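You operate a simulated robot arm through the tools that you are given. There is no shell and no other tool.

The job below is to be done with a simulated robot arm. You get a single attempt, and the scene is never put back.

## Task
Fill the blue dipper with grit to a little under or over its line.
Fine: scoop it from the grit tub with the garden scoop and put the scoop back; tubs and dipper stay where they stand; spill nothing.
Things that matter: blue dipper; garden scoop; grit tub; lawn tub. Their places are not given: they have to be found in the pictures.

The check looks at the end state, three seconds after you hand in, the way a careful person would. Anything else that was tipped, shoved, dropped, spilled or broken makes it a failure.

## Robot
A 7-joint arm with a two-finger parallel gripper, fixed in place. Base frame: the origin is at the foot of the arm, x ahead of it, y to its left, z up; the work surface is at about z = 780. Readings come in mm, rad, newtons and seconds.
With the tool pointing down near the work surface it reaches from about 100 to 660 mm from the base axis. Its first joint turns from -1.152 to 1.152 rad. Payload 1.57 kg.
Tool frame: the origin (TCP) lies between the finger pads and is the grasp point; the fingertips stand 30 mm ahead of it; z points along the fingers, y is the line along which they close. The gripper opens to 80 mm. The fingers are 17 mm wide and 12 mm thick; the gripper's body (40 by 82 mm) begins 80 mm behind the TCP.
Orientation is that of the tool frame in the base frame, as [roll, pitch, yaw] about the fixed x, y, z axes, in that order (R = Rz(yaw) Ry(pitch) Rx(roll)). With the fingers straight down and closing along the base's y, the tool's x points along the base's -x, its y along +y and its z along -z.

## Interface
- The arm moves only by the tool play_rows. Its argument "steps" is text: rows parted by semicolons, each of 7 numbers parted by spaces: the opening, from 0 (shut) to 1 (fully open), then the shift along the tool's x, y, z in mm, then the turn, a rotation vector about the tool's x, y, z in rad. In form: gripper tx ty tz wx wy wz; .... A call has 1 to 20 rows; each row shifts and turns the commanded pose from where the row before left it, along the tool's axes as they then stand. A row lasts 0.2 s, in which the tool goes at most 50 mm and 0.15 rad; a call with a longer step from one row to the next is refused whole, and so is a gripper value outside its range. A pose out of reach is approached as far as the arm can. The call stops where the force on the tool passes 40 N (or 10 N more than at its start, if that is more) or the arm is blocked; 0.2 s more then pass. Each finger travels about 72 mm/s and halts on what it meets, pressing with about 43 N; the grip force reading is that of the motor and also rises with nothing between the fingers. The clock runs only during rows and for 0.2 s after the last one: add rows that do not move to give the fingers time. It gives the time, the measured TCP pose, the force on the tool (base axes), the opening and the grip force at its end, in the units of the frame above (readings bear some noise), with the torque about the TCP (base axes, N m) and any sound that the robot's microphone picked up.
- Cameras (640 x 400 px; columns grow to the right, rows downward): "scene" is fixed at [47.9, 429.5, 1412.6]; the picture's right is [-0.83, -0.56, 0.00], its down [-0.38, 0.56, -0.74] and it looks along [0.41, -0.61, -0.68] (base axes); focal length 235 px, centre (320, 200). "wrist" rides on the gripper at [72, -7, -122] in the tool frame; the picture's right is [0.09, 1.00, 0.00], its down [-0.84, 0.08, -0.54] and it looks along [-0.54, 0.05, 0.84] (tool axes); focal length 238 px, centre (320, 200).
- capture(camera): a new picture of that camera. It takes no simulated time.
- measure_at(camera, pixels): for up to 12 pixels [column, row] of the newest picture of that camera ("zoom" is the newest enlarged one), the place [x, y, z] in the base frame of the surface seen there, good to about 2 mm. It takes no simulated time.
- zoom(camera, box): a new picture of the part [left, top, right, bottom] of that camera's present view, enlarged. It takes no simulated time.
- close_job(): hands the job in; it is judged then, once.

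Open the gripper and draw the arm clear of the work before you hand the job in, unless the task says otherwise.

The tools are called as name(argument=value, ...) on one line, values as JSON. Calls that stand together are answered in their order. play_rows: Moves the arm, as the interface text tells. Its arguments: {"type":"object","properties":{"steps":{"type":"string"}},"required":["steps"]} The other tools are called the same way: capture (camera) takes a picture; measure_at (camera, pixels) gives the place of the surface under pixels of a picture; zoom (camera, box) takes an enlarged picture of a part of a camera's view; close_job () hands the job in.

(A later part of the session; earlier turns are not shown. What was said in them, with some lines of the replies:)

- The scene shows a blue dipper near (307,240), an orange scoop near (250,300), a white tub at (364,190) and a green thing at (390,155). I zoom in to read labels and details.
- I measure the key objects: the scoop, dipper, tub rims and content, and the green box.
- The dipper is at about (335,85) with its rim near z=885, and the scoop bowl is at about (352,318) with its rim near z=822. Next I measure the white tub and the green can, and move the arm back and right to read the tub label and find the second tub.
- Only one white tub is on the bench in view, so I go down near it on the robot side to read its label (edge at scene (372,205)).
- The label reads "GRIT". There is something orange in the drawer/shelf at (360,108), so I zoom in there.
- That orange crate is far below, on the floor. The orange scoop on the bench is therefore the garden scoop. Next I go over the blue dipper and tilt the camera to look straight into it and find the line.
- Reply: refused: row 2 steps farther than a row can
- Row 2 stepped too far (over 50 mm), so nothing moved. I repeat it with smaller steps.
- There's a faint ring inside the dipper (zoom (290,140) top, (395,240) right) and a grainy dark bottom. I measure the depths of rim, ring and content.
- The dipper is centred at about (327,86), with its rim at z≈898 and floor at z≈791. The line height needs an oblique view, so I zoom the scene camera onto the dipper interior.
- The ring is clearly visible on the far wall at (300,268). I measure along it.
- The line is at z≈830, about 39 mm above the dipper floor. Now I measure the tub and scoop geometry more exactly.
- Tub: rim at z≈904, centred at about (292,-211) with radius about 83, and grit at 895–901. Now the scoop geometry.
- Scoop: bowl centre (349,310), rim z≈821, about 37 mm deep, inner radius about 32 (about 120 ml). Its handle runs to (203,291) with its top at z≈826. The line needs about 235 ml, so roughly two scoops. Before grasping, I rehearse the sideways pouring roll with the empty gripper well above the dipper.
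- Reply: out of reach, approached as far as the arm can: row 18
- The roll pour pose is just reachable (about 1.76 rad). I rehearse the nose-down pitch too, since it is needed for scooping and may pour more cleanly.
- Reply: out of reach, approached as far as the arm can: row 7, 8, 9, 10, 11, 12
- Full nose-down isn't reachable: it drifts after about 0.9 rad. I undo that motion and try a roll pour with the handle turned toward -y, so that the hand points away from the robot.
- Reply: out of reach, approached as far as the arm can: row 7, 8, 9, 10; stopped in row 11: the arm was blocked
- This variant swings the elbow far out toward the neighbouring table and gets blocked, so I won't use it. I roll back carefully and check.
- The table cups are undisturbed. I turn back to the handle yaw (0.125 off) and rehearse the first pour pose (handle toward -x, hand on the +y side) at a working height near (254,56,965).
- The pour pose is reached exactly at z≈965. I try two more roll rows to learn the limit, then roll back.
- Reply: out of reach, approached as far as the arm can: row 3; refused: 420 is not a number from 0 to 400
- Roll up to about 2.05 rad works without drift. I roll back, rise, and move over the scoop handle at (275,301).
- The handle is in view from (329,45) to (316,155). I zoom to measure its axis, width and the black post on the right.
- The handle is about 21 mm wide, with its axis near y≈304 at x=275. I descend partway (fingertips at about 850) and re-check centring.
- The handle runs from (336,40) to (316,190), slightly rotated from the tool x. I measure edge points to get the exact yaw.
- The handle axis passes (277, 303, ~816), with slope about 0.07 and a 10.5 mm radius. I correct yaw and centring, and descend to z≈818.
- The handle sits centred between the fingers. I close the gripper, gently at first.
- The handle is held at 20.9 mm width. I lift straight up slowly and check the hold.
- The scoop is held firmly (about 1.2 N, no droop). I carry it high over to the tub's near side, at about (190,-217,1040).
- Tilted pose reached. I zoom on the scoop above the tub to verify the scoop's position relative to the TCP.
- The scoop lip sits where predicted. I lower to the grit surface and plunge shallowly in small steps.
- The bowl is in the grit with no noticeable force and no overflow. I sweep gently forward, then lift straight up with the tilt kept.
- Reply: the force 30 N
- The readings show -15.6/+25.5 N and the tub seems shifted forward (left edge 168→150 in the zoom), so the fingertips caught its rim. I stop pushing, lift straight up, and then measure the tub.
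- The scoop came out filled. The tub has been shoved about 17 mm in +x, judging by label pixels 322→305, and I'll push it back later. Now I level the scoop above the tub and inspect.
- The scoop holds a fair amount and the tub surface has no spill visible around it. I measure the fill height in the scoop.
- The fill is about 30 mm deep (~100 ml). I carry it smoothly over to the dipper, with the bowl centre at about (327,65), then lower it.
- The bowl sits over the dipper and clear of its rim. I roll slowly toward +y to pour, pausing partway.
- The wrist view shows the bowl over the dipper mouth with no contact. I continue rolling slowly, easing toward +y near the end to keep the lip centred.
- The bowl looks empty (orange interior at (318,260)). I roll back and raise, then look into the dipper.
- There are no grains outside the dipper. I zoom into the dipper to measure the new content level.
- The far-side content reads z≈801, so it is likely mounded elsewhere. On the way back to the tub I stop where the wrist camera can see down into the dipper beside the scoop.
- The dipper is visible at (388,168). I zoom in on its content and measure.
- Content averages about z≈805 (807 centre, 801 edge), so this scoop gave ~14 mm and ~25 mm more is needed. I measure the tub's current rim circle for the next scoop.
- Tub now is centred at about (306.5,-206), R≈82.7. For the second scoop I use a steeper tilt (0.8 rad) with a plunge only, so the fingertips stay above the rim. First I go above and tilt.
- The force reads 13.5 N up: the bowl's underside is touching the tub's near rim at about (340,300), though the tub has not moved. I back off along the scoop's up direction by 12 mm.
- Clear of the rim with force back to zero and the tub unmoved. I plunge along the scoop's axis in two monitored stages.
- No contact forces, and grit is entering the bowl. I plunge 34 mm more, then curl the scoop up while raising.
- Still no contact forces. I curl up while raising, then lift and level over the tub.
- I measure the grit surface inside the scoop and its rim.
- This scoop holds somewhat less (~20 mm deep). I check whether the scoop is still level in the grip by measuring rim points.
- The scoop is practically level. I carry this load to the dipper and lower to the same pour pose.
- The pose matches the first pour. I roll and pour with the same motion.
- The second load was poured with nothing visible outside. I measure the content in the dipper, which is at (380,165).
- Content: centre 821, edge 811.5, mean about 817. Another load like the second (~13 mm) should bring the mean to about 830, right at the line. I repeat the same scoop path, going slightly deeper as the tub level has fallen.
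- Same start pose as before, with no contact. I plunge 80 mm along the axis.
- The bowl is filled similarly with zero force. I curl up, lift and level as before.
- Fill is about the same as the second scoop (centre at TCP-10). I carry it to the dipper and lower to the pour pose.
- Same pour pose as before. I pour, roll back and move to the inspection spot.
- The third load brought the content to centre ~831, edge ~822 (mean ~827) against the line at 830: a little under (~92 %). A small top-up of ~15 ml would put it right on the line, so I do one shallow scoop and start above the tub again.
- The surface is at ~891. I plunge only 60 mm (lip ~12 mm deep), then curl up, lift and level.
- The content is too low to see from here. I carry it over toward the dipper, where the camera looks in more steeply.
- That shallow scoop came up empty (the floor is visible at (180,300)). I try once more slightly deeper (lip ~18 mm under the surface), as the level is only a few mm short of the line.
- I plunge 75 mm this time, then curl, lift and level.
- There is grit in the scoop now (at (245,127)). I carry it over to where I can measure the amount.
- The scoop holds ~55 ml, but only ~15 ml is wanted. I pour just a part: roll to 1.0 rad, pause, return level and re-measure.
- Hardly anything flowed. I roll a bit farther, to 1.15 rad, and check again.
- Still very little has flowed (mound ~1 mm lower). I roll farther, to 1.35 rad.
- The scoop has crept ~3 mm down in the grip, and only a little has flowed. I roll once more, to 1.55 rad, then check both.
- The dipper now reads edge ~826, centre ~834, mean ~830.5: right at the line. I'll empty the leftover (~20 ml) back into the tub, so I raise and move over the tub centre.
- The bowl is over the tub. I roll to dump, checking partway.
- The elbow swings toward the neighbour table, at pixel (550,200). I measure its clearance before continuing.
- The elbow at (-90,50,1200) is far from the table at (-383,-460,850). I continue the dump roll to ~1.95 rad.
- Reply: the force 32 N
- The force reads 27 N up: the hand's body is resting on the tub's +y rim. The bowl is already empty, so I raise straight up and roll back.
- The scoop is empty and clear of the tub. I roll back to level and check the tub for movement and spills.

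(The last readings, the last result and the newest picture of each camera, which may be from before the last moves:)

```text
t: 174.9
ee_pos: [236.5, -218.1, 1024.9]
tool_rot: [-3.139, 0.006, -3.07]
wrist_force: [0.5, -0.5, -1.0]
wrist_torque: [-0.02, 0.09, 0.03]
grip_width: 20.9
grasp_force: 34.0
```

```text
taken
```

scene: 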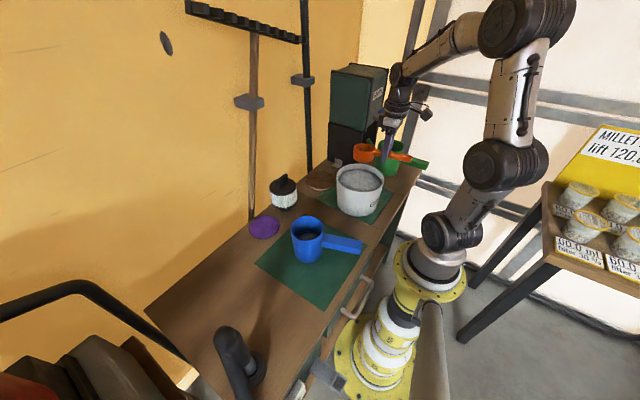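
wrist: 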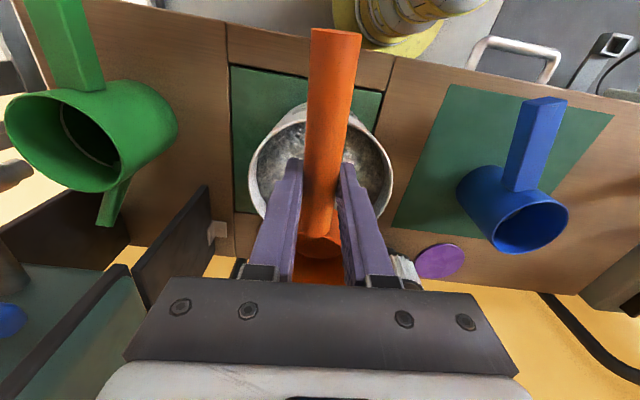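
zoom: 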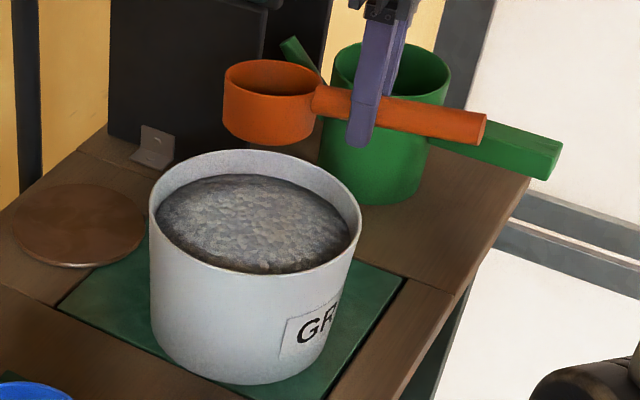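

No spill, and the tub is unmoved since the first shift. Before putting the scoop back I measure its rim tilt in the grip.

zoom(camera="scene", box=[350, 135, 410, 175])

measure_at(camera="zoom", pixels=[[100, 180], [70, 168], [150, 190], [200, 188], [140, 85], [90, 100], [190, 95], [280, 170], [450, 222], [540, 245], [260, 175], [500, 235]])

```text
10.00 times, centred on (380, 155) of scene
```

zoom: 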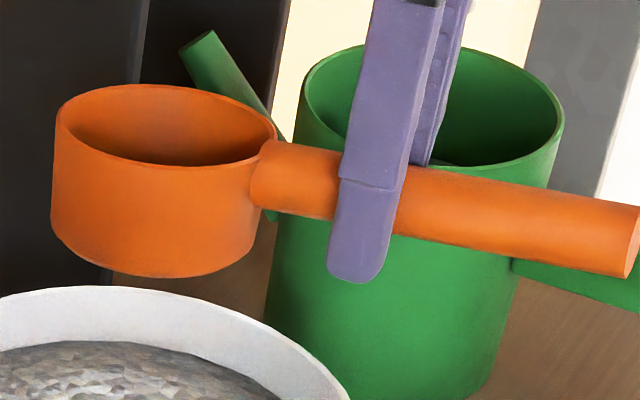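

```text
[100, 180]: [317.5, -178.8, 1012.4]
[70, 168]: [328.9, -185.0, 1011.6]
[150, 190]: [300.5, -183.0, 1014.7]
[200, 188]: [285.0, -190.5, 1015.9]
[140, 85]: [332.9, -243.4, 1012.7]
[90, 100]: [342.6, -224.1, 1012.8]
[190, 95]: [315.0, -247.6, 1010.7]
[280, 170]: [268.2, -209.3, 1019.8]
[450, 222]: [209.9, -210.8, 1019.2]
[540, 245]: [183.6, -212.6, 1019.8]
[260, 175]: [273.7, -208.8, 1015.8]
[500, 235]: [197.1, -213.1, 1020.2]
```

I pick points exactly on the rim edge.

measure_at(camera="zoom", pixels=[[58, 122], [62, 134], [90, 155], [130, 164], [180, 165], [220, 160], [250, 151], [100, 91], [150, 86], [75, 102], [210, 93], [250, 110]])

measure_at(camera="zoom", pixels=[[300, 155], [320, 160], [420, 185], [500, 200], [560, 210], [610, 220], [60, 230], [100, 265], [150, 276], [200, 272]])

```text
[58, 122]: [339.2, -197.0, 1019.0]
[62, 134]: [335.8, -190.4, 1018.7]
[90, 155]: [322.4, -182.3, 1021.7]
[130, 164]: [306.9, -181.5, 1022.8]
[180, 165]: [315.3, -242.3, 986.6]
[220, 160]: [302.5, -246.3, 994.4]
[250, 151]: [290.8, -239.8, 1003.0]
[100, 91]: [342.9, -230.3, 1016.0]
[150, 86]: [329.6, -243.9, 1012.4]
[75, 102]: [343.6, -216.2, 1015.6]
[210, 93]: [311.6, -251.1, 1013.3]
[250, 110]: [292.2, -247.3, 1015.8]
```

```text
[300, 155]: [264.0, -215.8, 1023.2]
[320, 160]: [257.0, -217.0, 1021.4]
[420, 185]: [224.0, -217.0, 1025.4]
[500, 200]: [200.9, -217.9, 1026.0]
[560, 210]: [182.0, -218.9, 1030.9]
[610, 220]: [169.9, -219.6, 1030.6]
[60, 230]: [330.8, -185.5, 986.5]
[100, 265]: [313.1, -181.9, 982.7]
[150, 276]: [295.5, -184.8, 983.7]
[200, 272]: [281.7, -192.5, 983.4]
```

The scoop has slid ~8 mm down in the fingers and rolled ~0.12 rad, so I'll correct that when placing. I carry it back over its original spot and lower partway.

play_rows(steps="0 -5.94 39.8 0 0 0 0;0 -5.94 39.8 0 0 0 0;0 -5.94 39.8 0 0 0 0;0 -5.94 39.8 0 0 0 0;0 -5.94 39.8 0 0 0 0;0 -5.94 39.8 0 0 0 0;0 -5.94 39.8 0 0 0 0;0 -5.94 39.8 0 0 0 0;0 -5.94 39.8 0 0 0 0;0 -5.94 39.8 0 0 0 0;0 -5.94 39.8 0 0 0 0;0 -5.94 39.8 0 0 0 0;0 -5.94 39.6 0 0 0 0;0 0 0 0 0.1 -0.03 0;0 0 0 40 0 0 0;0 0 0 40 0 0 0;0 0 0 40 0 0 0;0 0 0 25 0 0 0;0 0 0 0 0 0 0")

capture(camera="scene")

zoom(camera="scene", box=[200, 230, 320, 340])

capture(camera="wrist")

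```text
t: 178.9
ee_pos: [281.2, 287.5, 879.2]
tool_rot: [-3.04, 0.035, -3.069]
wrist_force: [-0.2, 0.0, -0.3]
wrist_torque: [0.0, 0.07, 0.0]
grip_width: 21.2
grasp_force: 34.4
```

```text
taken
```

scene: 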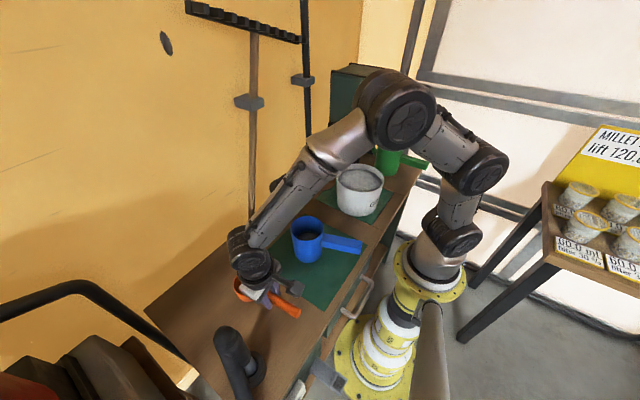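

```text
3.64 times, centred on (260, 285) of scene
```

zoom: 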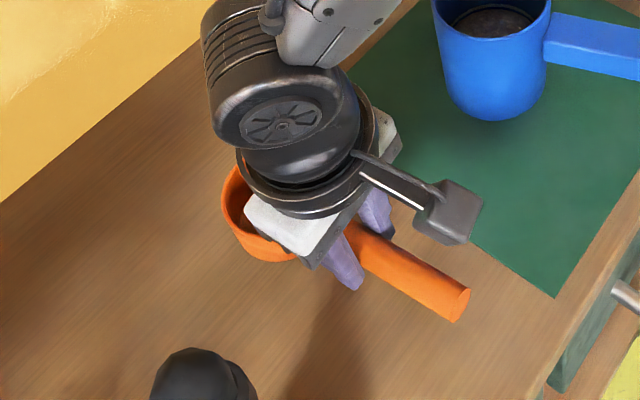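

```text
taken
```

wrist: 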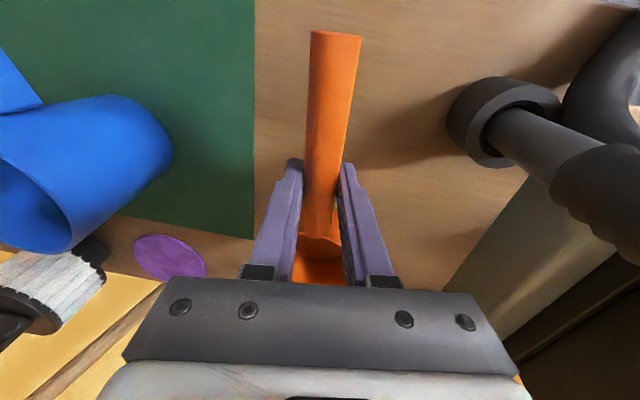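

Lowering along the tilted axis drifted it 15 mm in -y. I correct sideways and measure the bowl's rim tilt here.

play_rows(steps="0 3.5 16.1 -1.6 0 0 0;0 0 1 10 0 0 0;0 0 1 10 0 0 0;0 0 0 0 0 0 0")

zoom(camera="scene", box=[220, 265, 310, 340])

```text
t: 179.9
ee_pos: [278.9, 304.4, 858.7]
tool_rot: [-3.038, 0.035, -3.068]
wrist_force: [0.2, 0.6, -0.9]
wrist_torque: [-0.03, 0.06, -0.01]
grip_width: 20.9
grasp_force: 34.2
```

```text
5.33 times, centred on (265, 302) of scene
```

zoom: 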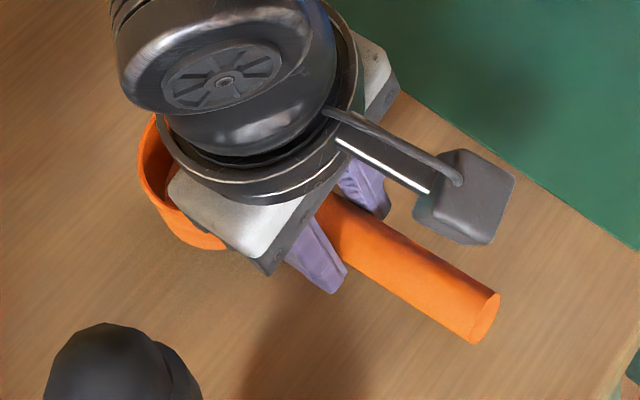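

I measure visible handle and bowl points to know the remaining height.

measure_at(camera="zoom", pixels=[[475, 290], [430, 260], [380, 230], [340, 210], [152, 130], [142, 170], [170, 205], [200, 240], [215, 246], [150, 200], [490, 300], [480, 330]])

```text
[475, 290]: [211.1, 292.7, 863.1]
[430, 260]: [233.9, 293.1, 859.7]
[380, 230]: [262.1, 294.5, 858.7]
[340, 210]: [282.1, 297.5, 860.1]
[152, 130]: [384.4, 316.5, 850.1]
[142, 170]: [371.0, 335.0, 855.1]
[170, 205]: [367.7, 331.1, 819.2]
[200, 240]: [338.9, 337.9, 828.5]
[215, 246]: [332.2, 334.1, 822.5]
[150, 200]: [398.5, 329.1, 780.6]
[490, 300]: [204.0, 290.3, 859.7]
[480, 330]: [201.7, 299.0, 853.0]
```

The handle end matches its original spot (204,290), with ~31 mm left to go. I lower 26 mm, then creep down in small steps watching the force.

play_rows(steps="0 0 1 10 0 0 0;0 0 1 10 0 0 0;0 0 0.6 6 0 0 0;0 0 0.2 1.5 0 0 0;0 0 0 0 0 0 0")

zoom(camera="scene", box=[220, 265, 310, 340])

measure_at(camera="zoom", pixels=[[152, 155], [142, 190], [475, 310], [430, 280], [160, 225], [145, 175]])

```text
t: 181.2
ee_pos: [278.6, 304.7, 830.2]
tool_rot: [-3.038, 0.036, -3.069]
wrist_force: [-0.9, -1.1, -0.8]
wrist_torque: [0.03, 0.03, 0.0]
grip_width: 20.7
grasp_force: 33.9
```

```text
5.33 times, centred on (265, 302) of scene
```

zoom: 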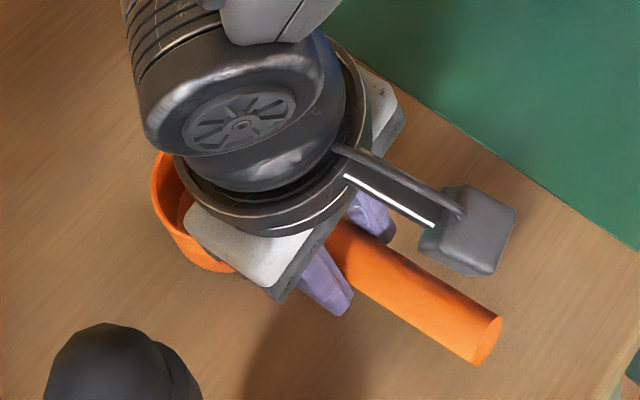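

```text
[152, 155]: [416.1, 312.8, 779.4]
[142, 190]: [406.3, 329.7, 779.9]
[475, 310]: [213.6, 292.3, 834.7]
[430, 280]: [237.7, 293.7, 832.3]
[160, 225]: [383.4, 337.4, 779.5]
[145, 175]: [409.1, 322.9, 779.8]
```

About 4–5 mm remain. I creep down at 1 mm per step, with a 2 mm x-correction.

play_rows(steps="0 2 0.1 1 0 0 0;0 0 0.1 1 0 0 0;0 0 0.1 1 0 0 0;0 0 0 0 0 0 0")

play_rows(steps="0 0 0.1 1 0 0 0;0 0 0 0 0 0 0")

play_rows(steps="0 0 0.1 1 0 0 0;0 0 0 0 0 0 0")

zoom(camera="scene", box=[220, 265, 310, 340])

```text
t: 182.2
ee_pos: [278.2, 304.0, 827.3]
tool_rot: [-3.039, 0.034, -3.067]
wrist_force: [-0.3, -0.4, -0.6]
wrist_torque: [-0.02, 0.02, 0.01]
grip_width: 21.1
grasp_force: 33.9
```

```text
t: 182.8
ee_pos: [278.3, 303.8, 827.9]
tool_rot: [-3.039, 0.034, -3.069]
wrist_force: [0.5, 0.7, -0.4]
wrist_torque: [-0.01, 0.05, -0.01]
grip_width: 20.9
grasp_force: 34.2
```

```text
t: 183.3
ee_pos: [277.1, 303.5, 825.7]
tool_rot: [-3.038, 0.036, -3.069]
wrist_force: [0.2, -0.9, -0.5]
wrist_torque: [0.03, 0.07, 0.0]
grip_width: 20.8
grasp_force: 34.5
```

```text
5.33 times, centred on (265, 302) of scene
```

zoom: 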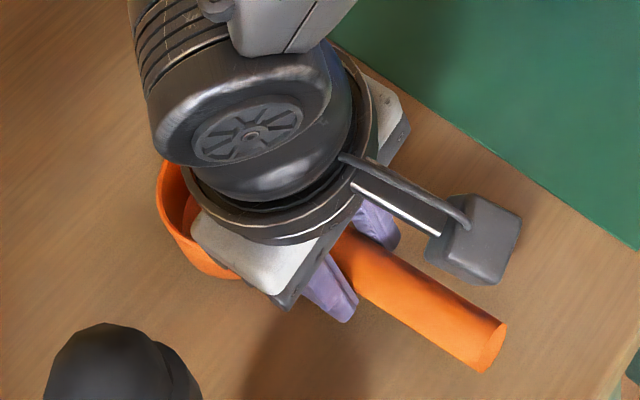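

Still no contact force. I continue in 1 mm steps.

play_rows(steps="0 0 0.1 1 0 0 0;0 0 0 0 0 0 0")

play_rows(steps="0 0 0.1 1 0 0 0;0 0 0 0 0 0 0")

play_rows(steps="0 0 0.1 1 0 0 0;0 0 0 0 0 0 0")

zoom(camera="scene", box=[220, 265, 310, 340])

measure_at(camera="zoom", pixels=[[480, 320], [430, 285], [162, 190], [172, 225], [200, 255]])

```text
t: 183.9
ee_pos: [277.8, 304.3, 825.9]
tool_rot: [-3.04, 0.035, -3.068]
wrist_force: [-0.9, 0.7, 4.2]
wrist_torque: [-0.12, -0.31, -0.02]
grip_width: 21.2
grasp_force: 34.3
```

```text
t: 184.6
ee_pos: [278.7, 303.3, 825.1]
tool_rot: [-3.04, 0.037, -3.068]
wrist_force: [-2.5, 1.2, 9.2]
wrist_torque: [-0.13, -0.75, 0.09]
grip_width: 21.0
grasp_force: 34.2
```

```text
t: 185.2
ee_pos: [278.7, 304.6, 824.6]
tool_rot: [-3.039, 0.038, -3.068]
wrist_force: [-3.3, 2.8, 9.4]
wrist_torque: [0.05, -0.91, 0.21]
grip_width: 20.9
grasp_force: 33.8
```

```text
5.33 times, centred on (265, 302) of scene
```

zoom: 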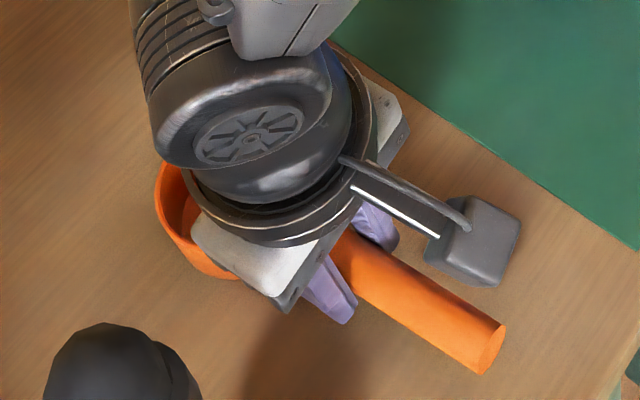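

```text
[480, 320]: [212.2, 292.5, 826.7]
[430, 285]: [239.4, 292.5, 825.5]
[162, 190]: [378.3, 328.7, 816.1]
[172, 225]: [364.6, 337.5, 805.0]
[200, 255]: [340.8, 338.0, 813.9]
```

The scoop is seated (about 9 N upward). I open the fingers gradually to release it.

play_rows(steps="0.3 0 0 0 0 0 0;0.4 0 0 0 0 0 0;0.6 0 0 0 0 0 0;0.9 0 0 0 0 0 0;1 0 0 0 0 0 0;1 0 0 0 0 0 0")

capture(camera="wrist")

zoom(camera="scene", box=[220, 265, 310, 340])

```text
t: 186.6
ee_pos: [278.4, 303.0, 823.2]
tool_rot: [-3.037, 0.036, -3.068]
wrist_force: [0.3, -0.7, 0.0]
wrist_torque: [0.0, 0.08, 0.0]
grip_width: 80.1
grasp_force: 0.0
```

```text
taken
```

wrist: 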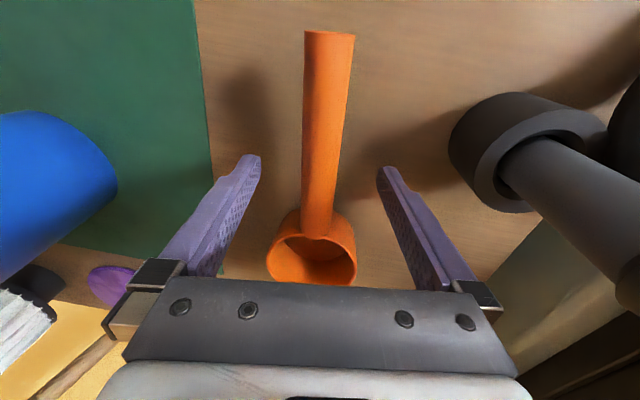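

```text
5.33 times, centred on (265, 302) of scene
```

zoom: 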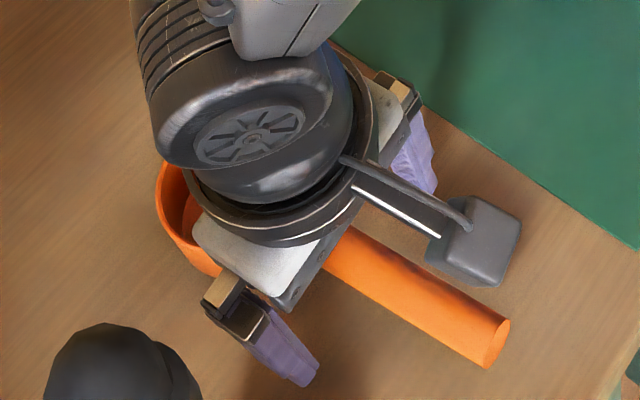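

Released cleanly. I rise along the tool axis, un-tilt, and move away to inspect the scoop.

play_rows(steps="1 0 0 -10 0 0 0;1 0 0 -20 0 0 0;1 0 0 -40 0 0 0;1 0 0 -40 0 0 0;1 0 0 -45 0 0 0;1 0 0 -45 -0.1 0.035 0;1 0 0 -40 0 0 0;1 0 -40 0 0 0 0;1 0 -45 0 0 0 0;1 0 -45 0 0 0 0;1 0 -45 0 0 0 0;1 0 -45 0 0 0 0;1 0 0 0 0 0 0")

capture(camera="scene")

zoom(camera="scene", box=[230, 280, 305, 336])

measure_at(camera="zoom", pixels=[[180, 46], [84, 165], [175, 236], [285, 115], [200, 160], [130, 200], [265, 190], [320, 215], [400, 262], [480, 307], [545, 335], [470, 345]])

```text
t: 189.3
ee_pos: [284.5, 103.3, 1062.4]
tool_rot: [-3.141, -0.001, -3.069]
wrist_force: [-0.8, -0.5, 0.4]
wrist_torque: [0.02, 0.02, 0.01]
grip_width: 79.9
grasp_force: 0.0
```

```text
taken
```

scene: 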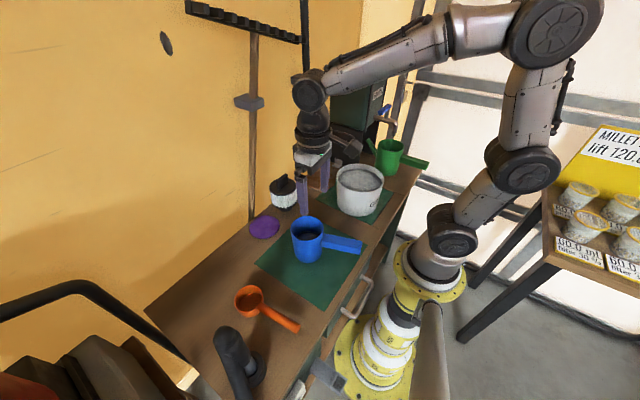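

```text
7.14 times, centred on (268, 308) of scene
```

zoom: 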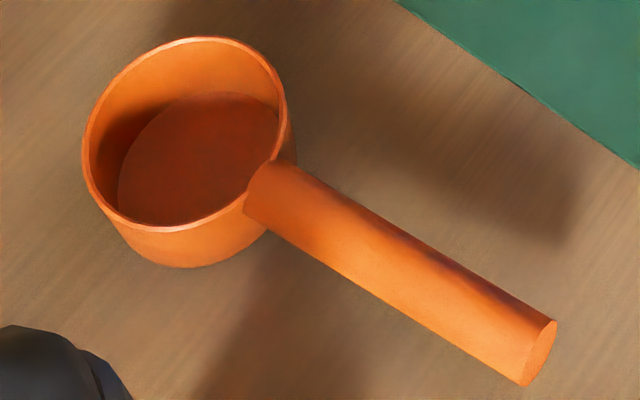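

```text
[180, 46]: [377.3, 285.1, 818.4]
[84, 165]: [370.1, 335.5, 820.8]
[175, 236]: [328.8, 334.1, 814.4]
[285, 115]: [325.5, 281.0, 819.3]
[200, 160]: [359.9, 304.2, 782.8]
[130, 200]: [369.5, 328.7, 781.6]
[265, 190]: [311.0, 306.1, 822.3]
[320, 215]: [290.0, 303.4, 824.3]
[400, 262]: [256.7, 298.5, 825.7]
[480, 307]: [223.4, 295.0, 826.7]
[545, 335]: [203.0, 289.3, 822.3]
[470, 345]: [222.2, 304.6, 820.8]
```

The scoop is back at its original place within ~2 mm. Now I compare the tub with the first picture, using the same zoom box as at the start.

zoom(camera="scene", box=[320, 150, 410, 225])

zoom(camera="scene", box=[285, 210, 335, 242])

capture(camera="wrist")

```text
5.33 times, centred on (365, 188) of scene
```

zoom: 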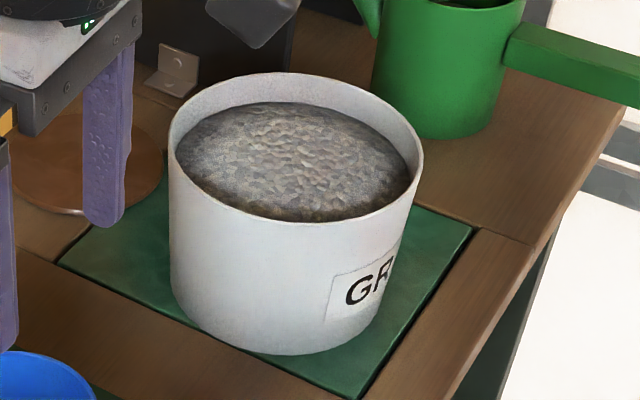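

```text
12.50 times, centred on (310, 226) of scene
```

zoom: 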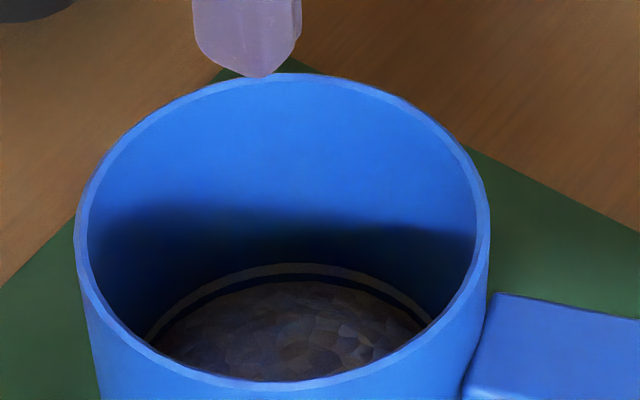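

```text
taken
```

wrist: 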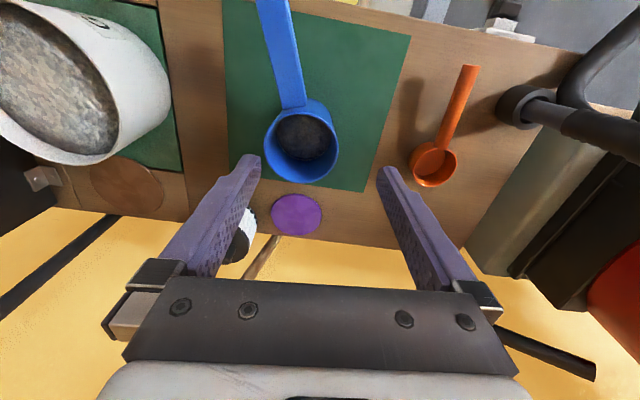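

The dipper hasn't moved. The tub needs about -15.5 mm in x (label 368→346 px, rim 447→423). I close the fingers and travel high to the far side of the tub, then tilt so the fingertips can push low on its wall.

play_rows(steps="0.5 0 0 0 0 0 0.072;0 -19.4 -38.8 0 0 0 0;0 -19.4 -38.8 0 0 0 0;0 -19.4 -38.8 0 0 0 0;0 -19.4 -38.8 0 0 0 0;0 -19.4 -38.8 0 0 0 0;0 -19.4 -38.8 0 0 0 0;0 -19.4 -38.8 0 0 0 0;0 -19.4 -38.8 0 0 0 0;0 0 0 0 0 0.117 0;0 0 0 0 0 0.117 0;0 0 0 0 0 0.116 0;0 0 0 0 0 0 0")

capture(camera="scene")

capture(camera="wrist")

```text
t: 192.2
ee_pos: [439.7, -205.9, 1063.4]
tool_rot: [-3.139, -0.35, 3.141]
wrist_force: [0.6, 0.6, -0.8]
wrist_torque: [0.02, -0.01, 0.01]
grip_width: 0.0
grasp_force: 21.3
```

```text
taken
```

scene: 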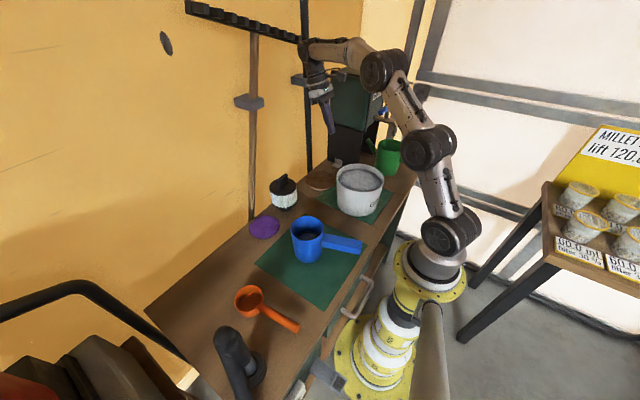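

```text
taken
```

wrist: 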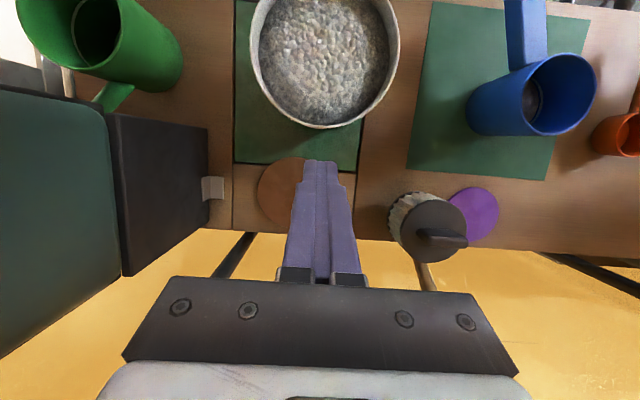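

The tool is behind the tub with a clear path down. I descend vertically to z≈850.

play_rows(steps="0 -14.6 0 40 0 0 0;0 -14.6 0 40 0 0 0;0 -14.6 0 40 0 0 0;0 -14.6 0 40 0 0 0;0 -14.6 0 40 0 0 0;0 0 0 0 0 0 0")

capture(camera="scene")

zoom(camera="scene", box=[290, 120, 410, 225])

capture(camera="wrist")

```text
t: 193.6
ee_pos: [439.1, -206.0, 850.6]
tool_rot: [-3.138, -0.351, 3.139]
wrist_force: [0.0, -1.0, 0.4]
wrist_torque: [0.0, -0.01, -0.03]
grip_width: 0.0
grasp_force: 21.8
```

```text
taken
```

scene: 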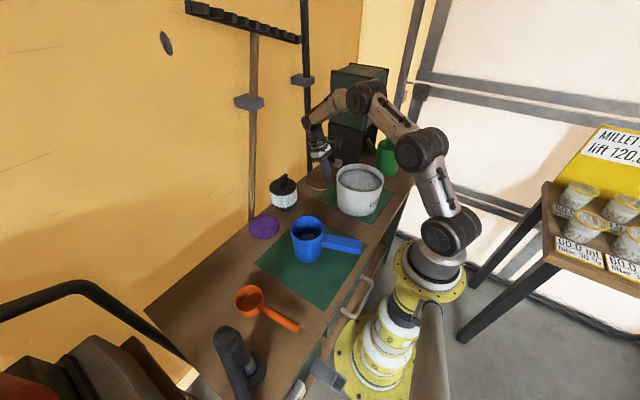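

```text
3.81 times, centred on (350, 172) of scene
```

zoom: 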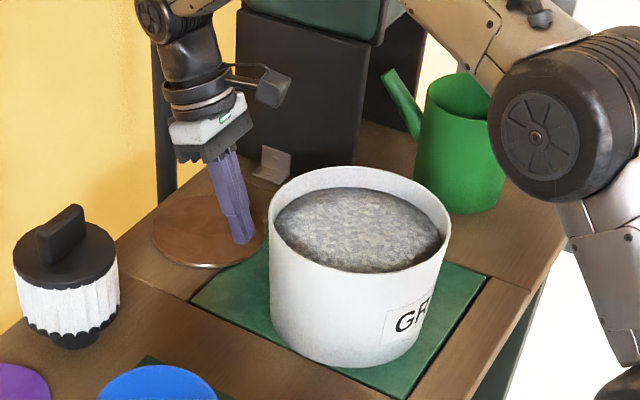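

```text
taken
```

wrist: 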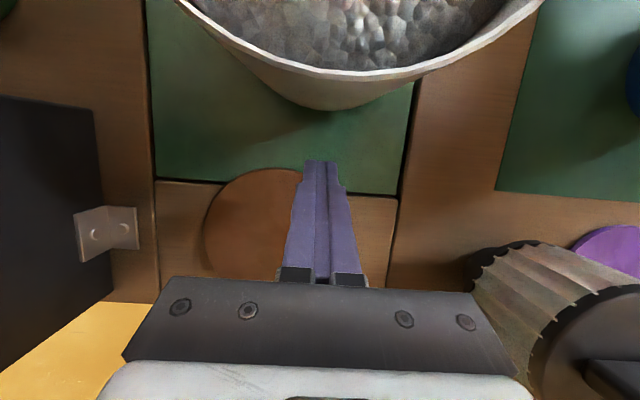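

The tip is ~33 mm behind the tub wall. I approach 27 mm in -x, then advance in 2 mm steps.

play_rows(steps="0 9.4 0 3.43 0 0 0;0 9.4 0 3.43 0 0 0;0 6.6 0 2.4 0 0 0;0 0 0 0 0 0 0")

play_rows(steps="0 1.88 0 0.69 0 0 0;0 1.88 0 0.69 0 0 0;0 0 0 0 0 0 0")

play_rows(steps="0 1.88 0 0.69 0 0 0;0 1.88 0 0.69 0 0 0;0 0 0 0 0 0 0")

zoom(camera="scene", box=[320, 150, 410, 225])

```text
t: 194.6
ee_pos: [412.3, -205.3, 849.7]
tool_rot: [-3.138, -0.35, 3.14]
wrist_force: [-0.3, 0.6, 0.2]
wrist_torque: [0.02, 0.01, 0.0]
grip_width: 0.0
grasp_force: 21.5
```

```text
t: 195.3
ee_pos: [408.3, -207.8, 849.6]
tool_rot: [-3.138, -0.349, 3.139]
wrist_force: [-0.2, -0.1, 0.6]
wrist_torque: [0.01, -0.03, 0.0]
grip_width: 0.0
grasp_force: 21.6
```

```text
t: 196.2
ee_pos: [403.6, -206.6, 849.7]
tool_rot: [-3.138, -0.35, 3.139]
wrist_force: [1.0, 0.5, -0.3]
wrist_torque: [0.0, 0.01, -0.01]
grip_width: 0.0
grasp_force: 21.0
```

```text
5.33 times, centred on (365, 188) of scene
```

zoom: 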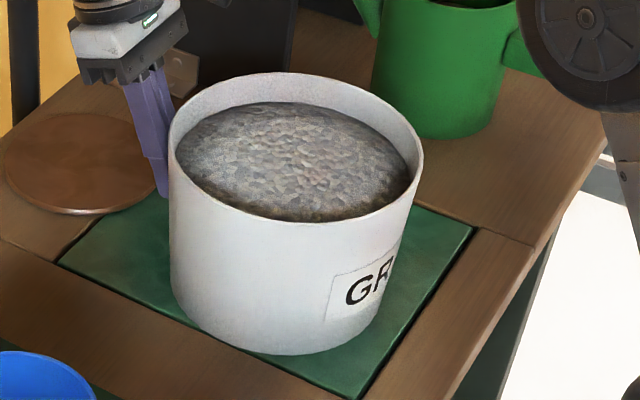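

No contact yet. I continue in 2 mm steps.

play_rows(steps="0 1.88 0 0.69 0 0 0;0 0 0 0 0 0 0")

play_rows(steps="0 1.88 0 0.69 0 0 0;0 0 0 0 0 0 0")

play_rows(steps="0 1.88 0 0.69 0 0 0;0 0 0 0 0 0 0")

play_rows(steps="0 1.88 0 0.69 0 0 0;0 0 0 0 0 0 0")

zoom(camera="scene", box=[320, 150, 410, 225])

```text
t: 196.8
ee_pos: [402.1, -207.6, 851.3]
tool_rot: [-3.139, -0.348, 3.14]
wrist_force: [7.4, 0.0, -4.6]
wrist_torque: [0.0, -0.26, 0.06]
grip_width: 0.0
grasp_force: 21.5
```

```text
t: 197.3
ee_pos: [400.3, -207.1, 851.0]
tool_rot: [-3.138, -0.35, 3.14]
wrist_force: [8.4, -0.2, -1.4]
wrist_torque: [-0.03, -0.23, 0.06]
grip_width: 0.3
grasp_force: 20.8
```

```text
t: 197.9
ee_pos: [399.0, -206.1, 849.3]
tool_rot: [-3.138, -0.348, 3.14]
wrist_force: [8.9, -0.6, -0.2]
wrist_torque: [0.01, -0.22, 0.05]
grip_width: 0.0
grasp_force: 21.1
```

```text
t: 198.6
ee_pos: [396.9, -206.4, 850.7]
tool_rot: [-3.139, -0.349, 3.14]
wrist_force: [7.8, 0.1, 3.3]
wrist_torque: [-0.02, -0.11, 0.04]
grip_width: 0.0
grasp_force: 21.6
```

```text
5.33 times, centred on (365, 188) of scene
```

zoom: 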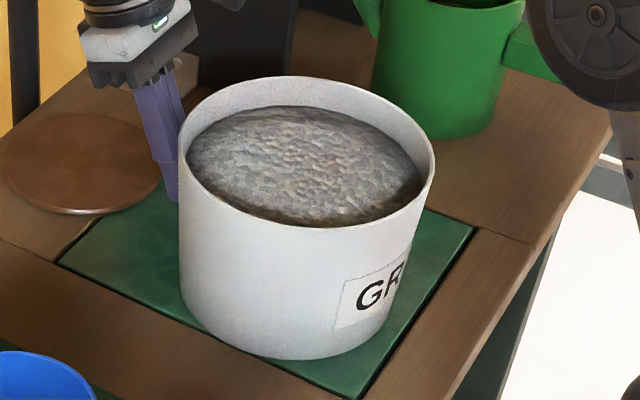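

The tub slides smoothly (8 N), with the label at 357 px (target ~368) and the right rim at 434 (target 447). I push ~8 mm more.

play_rows(steps="0 1.88 0 0.69 0 0 0;0 1.88 0 0.69 0 0 0;0 1.88 0 0.69 0 0 0;0 0 0 0 0 0 0")

zoom(camera="scene", box=[320, 150, 410, 225])

```text
t: 199.6
ee_pos: [389.6, -207.7, 849.5]
tool_rot: [-3.138, -0.351, 3.139]
wrist_force: [6.9, -0.6, 4.3]
wrist_torque: [-0.05, -0.11, 0.06]
grip_width: 0.2
grasp_force: 21.6
```

```text
5.33 times, centred on (365, 188) of scene
```

zoom: 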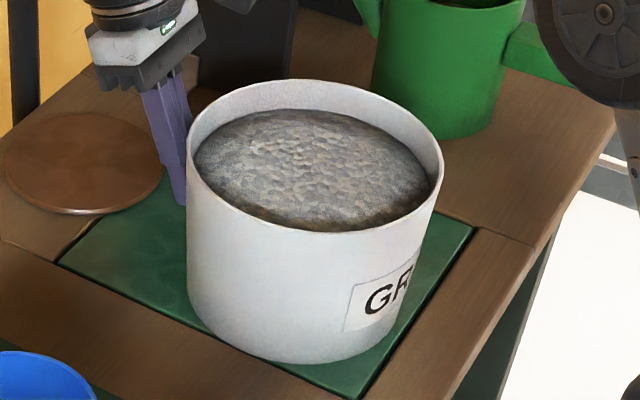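

Nearly there: left 187 (target 190), G at 365 (target 368). I push 2 mm more.

play_rows(steps="0 1.9 0 0.7 0 0 0;0 0 0 0 0 0 0")

zoom(camera="scene", box=[320, 150, 410, 225])

```text
t: 200.2
ee_pos: [389.1, -206.0, 849.8]
tool_rot: [-3.136, -0.348, 3.141]
wrist_force: [9.6, -0.3, 3.6]
wrist_torque: [-0.07, -0.2, 0.06]
grip_width: 0.1
grasp_force: 21.1
```

```text
5.33 times, centred on (365, 188) of scene
```

zoom: 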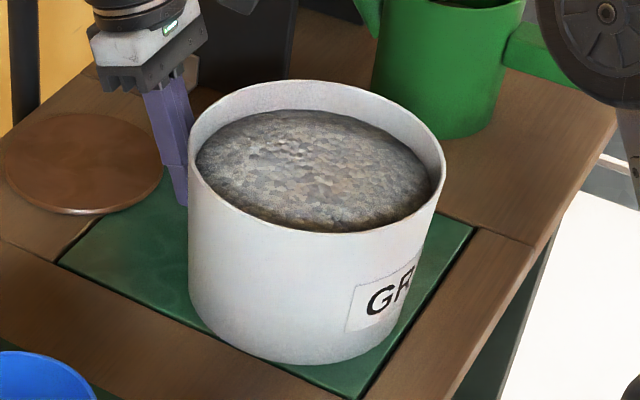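

The tub now matches the original picture within ~1 mm (left 189 vs 190, top 80 vs 79). I back off in +x, rise, un-tilt, open the gripper and retreat.

play_rows(steps="0 -9.4 0 -3.43 0 0 0;0 -18.8 0 -6.9 0 0 0;0 -14 0 -5.2 0 0 0;0 14.6 0 -40 0 0 0;0 14.6 0 -40 0 0 0;0 14.6 0 -40 0 0 0;0 14.6 0 -40 0 0 0;0 14.6 0 -40 0 0 0;0 0 0 0 0 -0.117 0;0 0 0 0 0 -0.117 0;0.3 0 0 0 0 -0.116 0;0.6 0 0 -45 0 0 0;1 0 0 -45 0 0 0;1 20 40 0 0 0 0;1 25 40 0 0 0 0;1 25 40 0 0 0 0;1 25 40 0 0 0 0;1 25 40 0 0 0 0;1 0 0 0 0 0 0")

capture(camera="scene")

capture(camera="wrist")

zoom(camera="scene", box=[220, 130, 440, 270])

```text
t: 204.2
ee_pos: [312.6, -5.5, 1152.3]
tool_rot: [-3.139, 0.0, 3.139]
wrist_force: [0.8, -1.1, 0.1]
wrist_torque: [0.02, 0.03, -0.03]
grip_width: 80.0
grasp_force: 0.1
```

```text
taken
```

scene: 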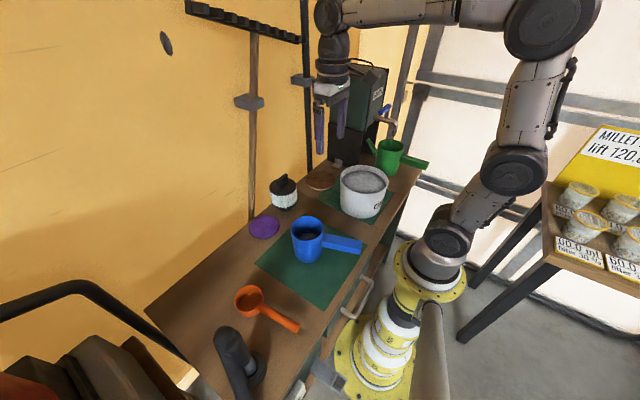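

```text
taken
```

wrist: 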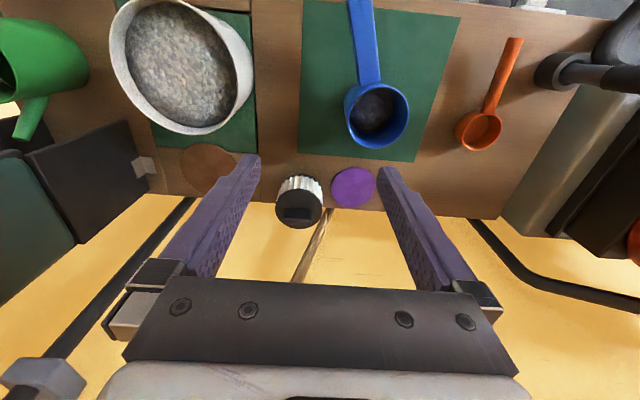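

```text
2.86 times, centred on (330, 200) of scene
```

zoom: 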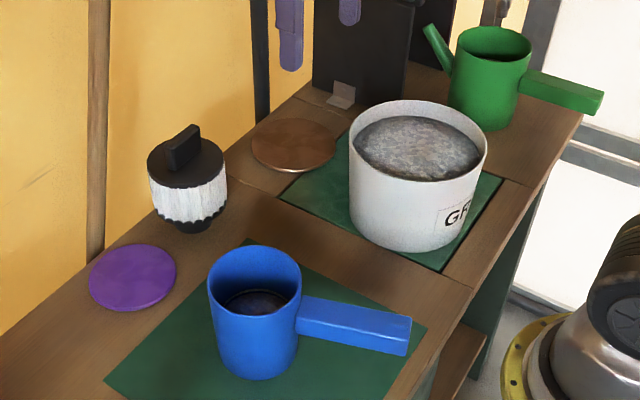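

Everything matches the initial picture. As a last check I zoom on the dipper content and the surroundings for grains.

zoom(camera="wrist", box=[335, 70, 420, 155])

measure_at(camera="zoom", pixels=[[280, 140], [250, 140], [310, 140], [280, 170], [280, 200], [240, 190], [330, 180], [350, 170], [300, 215], [230, 150], [280, 120], [360, 210]])

zoom(camera="wrist", box=[80, 0, 500, 210])

zoom(camera="scene", box=[285, 210, 335, 242])

measure_at(camera="zoom", pixels=[[300, 267], [300, 277], [300, 285], [300, 300], [300, 315], [300, 330], [300, 345], [300, 360], [230, 310], [370, 310], [200, 320], [400, 320]])

```text
4.71 times, centred on (378, 112) of wrist
```

zoom: 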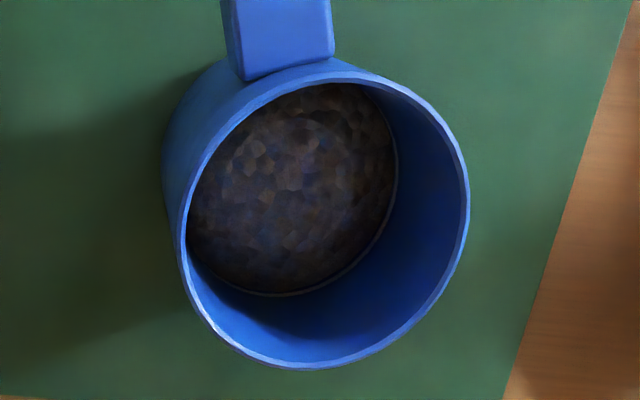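

```text
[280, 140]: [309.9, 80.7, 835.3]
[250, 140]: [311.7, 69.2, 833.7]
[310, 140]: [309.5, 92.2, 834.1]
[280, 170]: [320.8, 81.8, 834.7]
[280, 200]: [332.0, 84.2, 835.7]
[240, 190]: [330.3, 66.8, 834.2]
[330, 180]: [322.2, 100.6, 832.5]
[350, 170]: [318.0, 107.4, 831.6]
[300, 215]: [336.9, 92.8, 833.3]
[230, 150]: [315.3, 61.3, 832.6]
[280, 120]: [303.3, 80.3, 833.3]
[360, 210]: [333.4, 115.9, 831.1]
```

```text
1.52 times, centred on (290, 105) of wrist
```

zoom: 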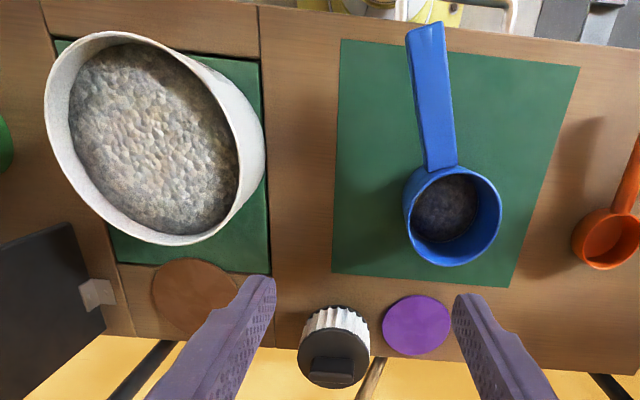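

```text
12.50 times, centred on (310, 226) of scene
```

zoom: 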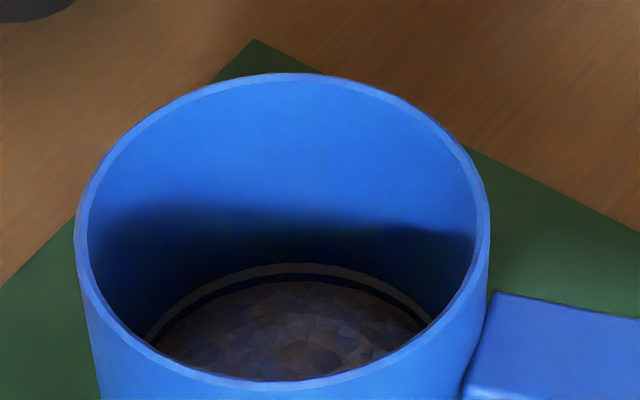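

```text
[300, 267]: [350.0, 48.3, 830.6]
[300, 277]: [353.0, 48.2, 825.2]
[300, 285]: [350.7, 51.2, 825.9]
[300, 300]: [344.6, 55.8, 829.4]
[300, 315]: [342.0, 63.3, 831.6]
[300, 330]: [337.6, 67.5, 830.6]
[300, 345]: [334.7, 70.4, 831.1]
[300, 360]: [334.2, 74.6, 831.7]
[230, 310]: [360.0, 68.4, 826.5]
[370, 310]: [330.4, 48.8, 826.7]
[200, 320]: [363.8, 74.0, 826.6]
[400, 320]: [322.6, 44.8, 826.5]
```

The grit surface (826 at the edge, about 834 at the centre) averages right at the line (830). The scoop, tub and dipper stand at their places, no grains are visible outside, and the arm is clear with the gripper open, so I hand in.

close_job()

```text
The job is handed in.
```

The blue dipper is filled to its line with grit, and the garden scoop is back where it was. I handed the job in with the arm clear and the gripper open.

- **Fill level:** the grit in the dipper measures z≈826 mm at the wall and about 834 mm in the middle. That averages about 830 mm, level with the line.
- **Scoop:** it lies empty within about 2 mm of its original place. I tipped the leftover grit from the last scoop back into the grit tub.
- **Grit tub:** the gripper caught its rim during the first scoop and shoved it about 15 mm. I pushed it back afterwards, and it now matches the first picture to within about 1 mm.
- **Dipper:** it did not move.
- **Spills:** I saw no grit outside the tub and dipper in the final pictures.
- **Lawn tub:** I never identified it in the pictures. The only tub I could see on the bench was the one labelled "GRIT".
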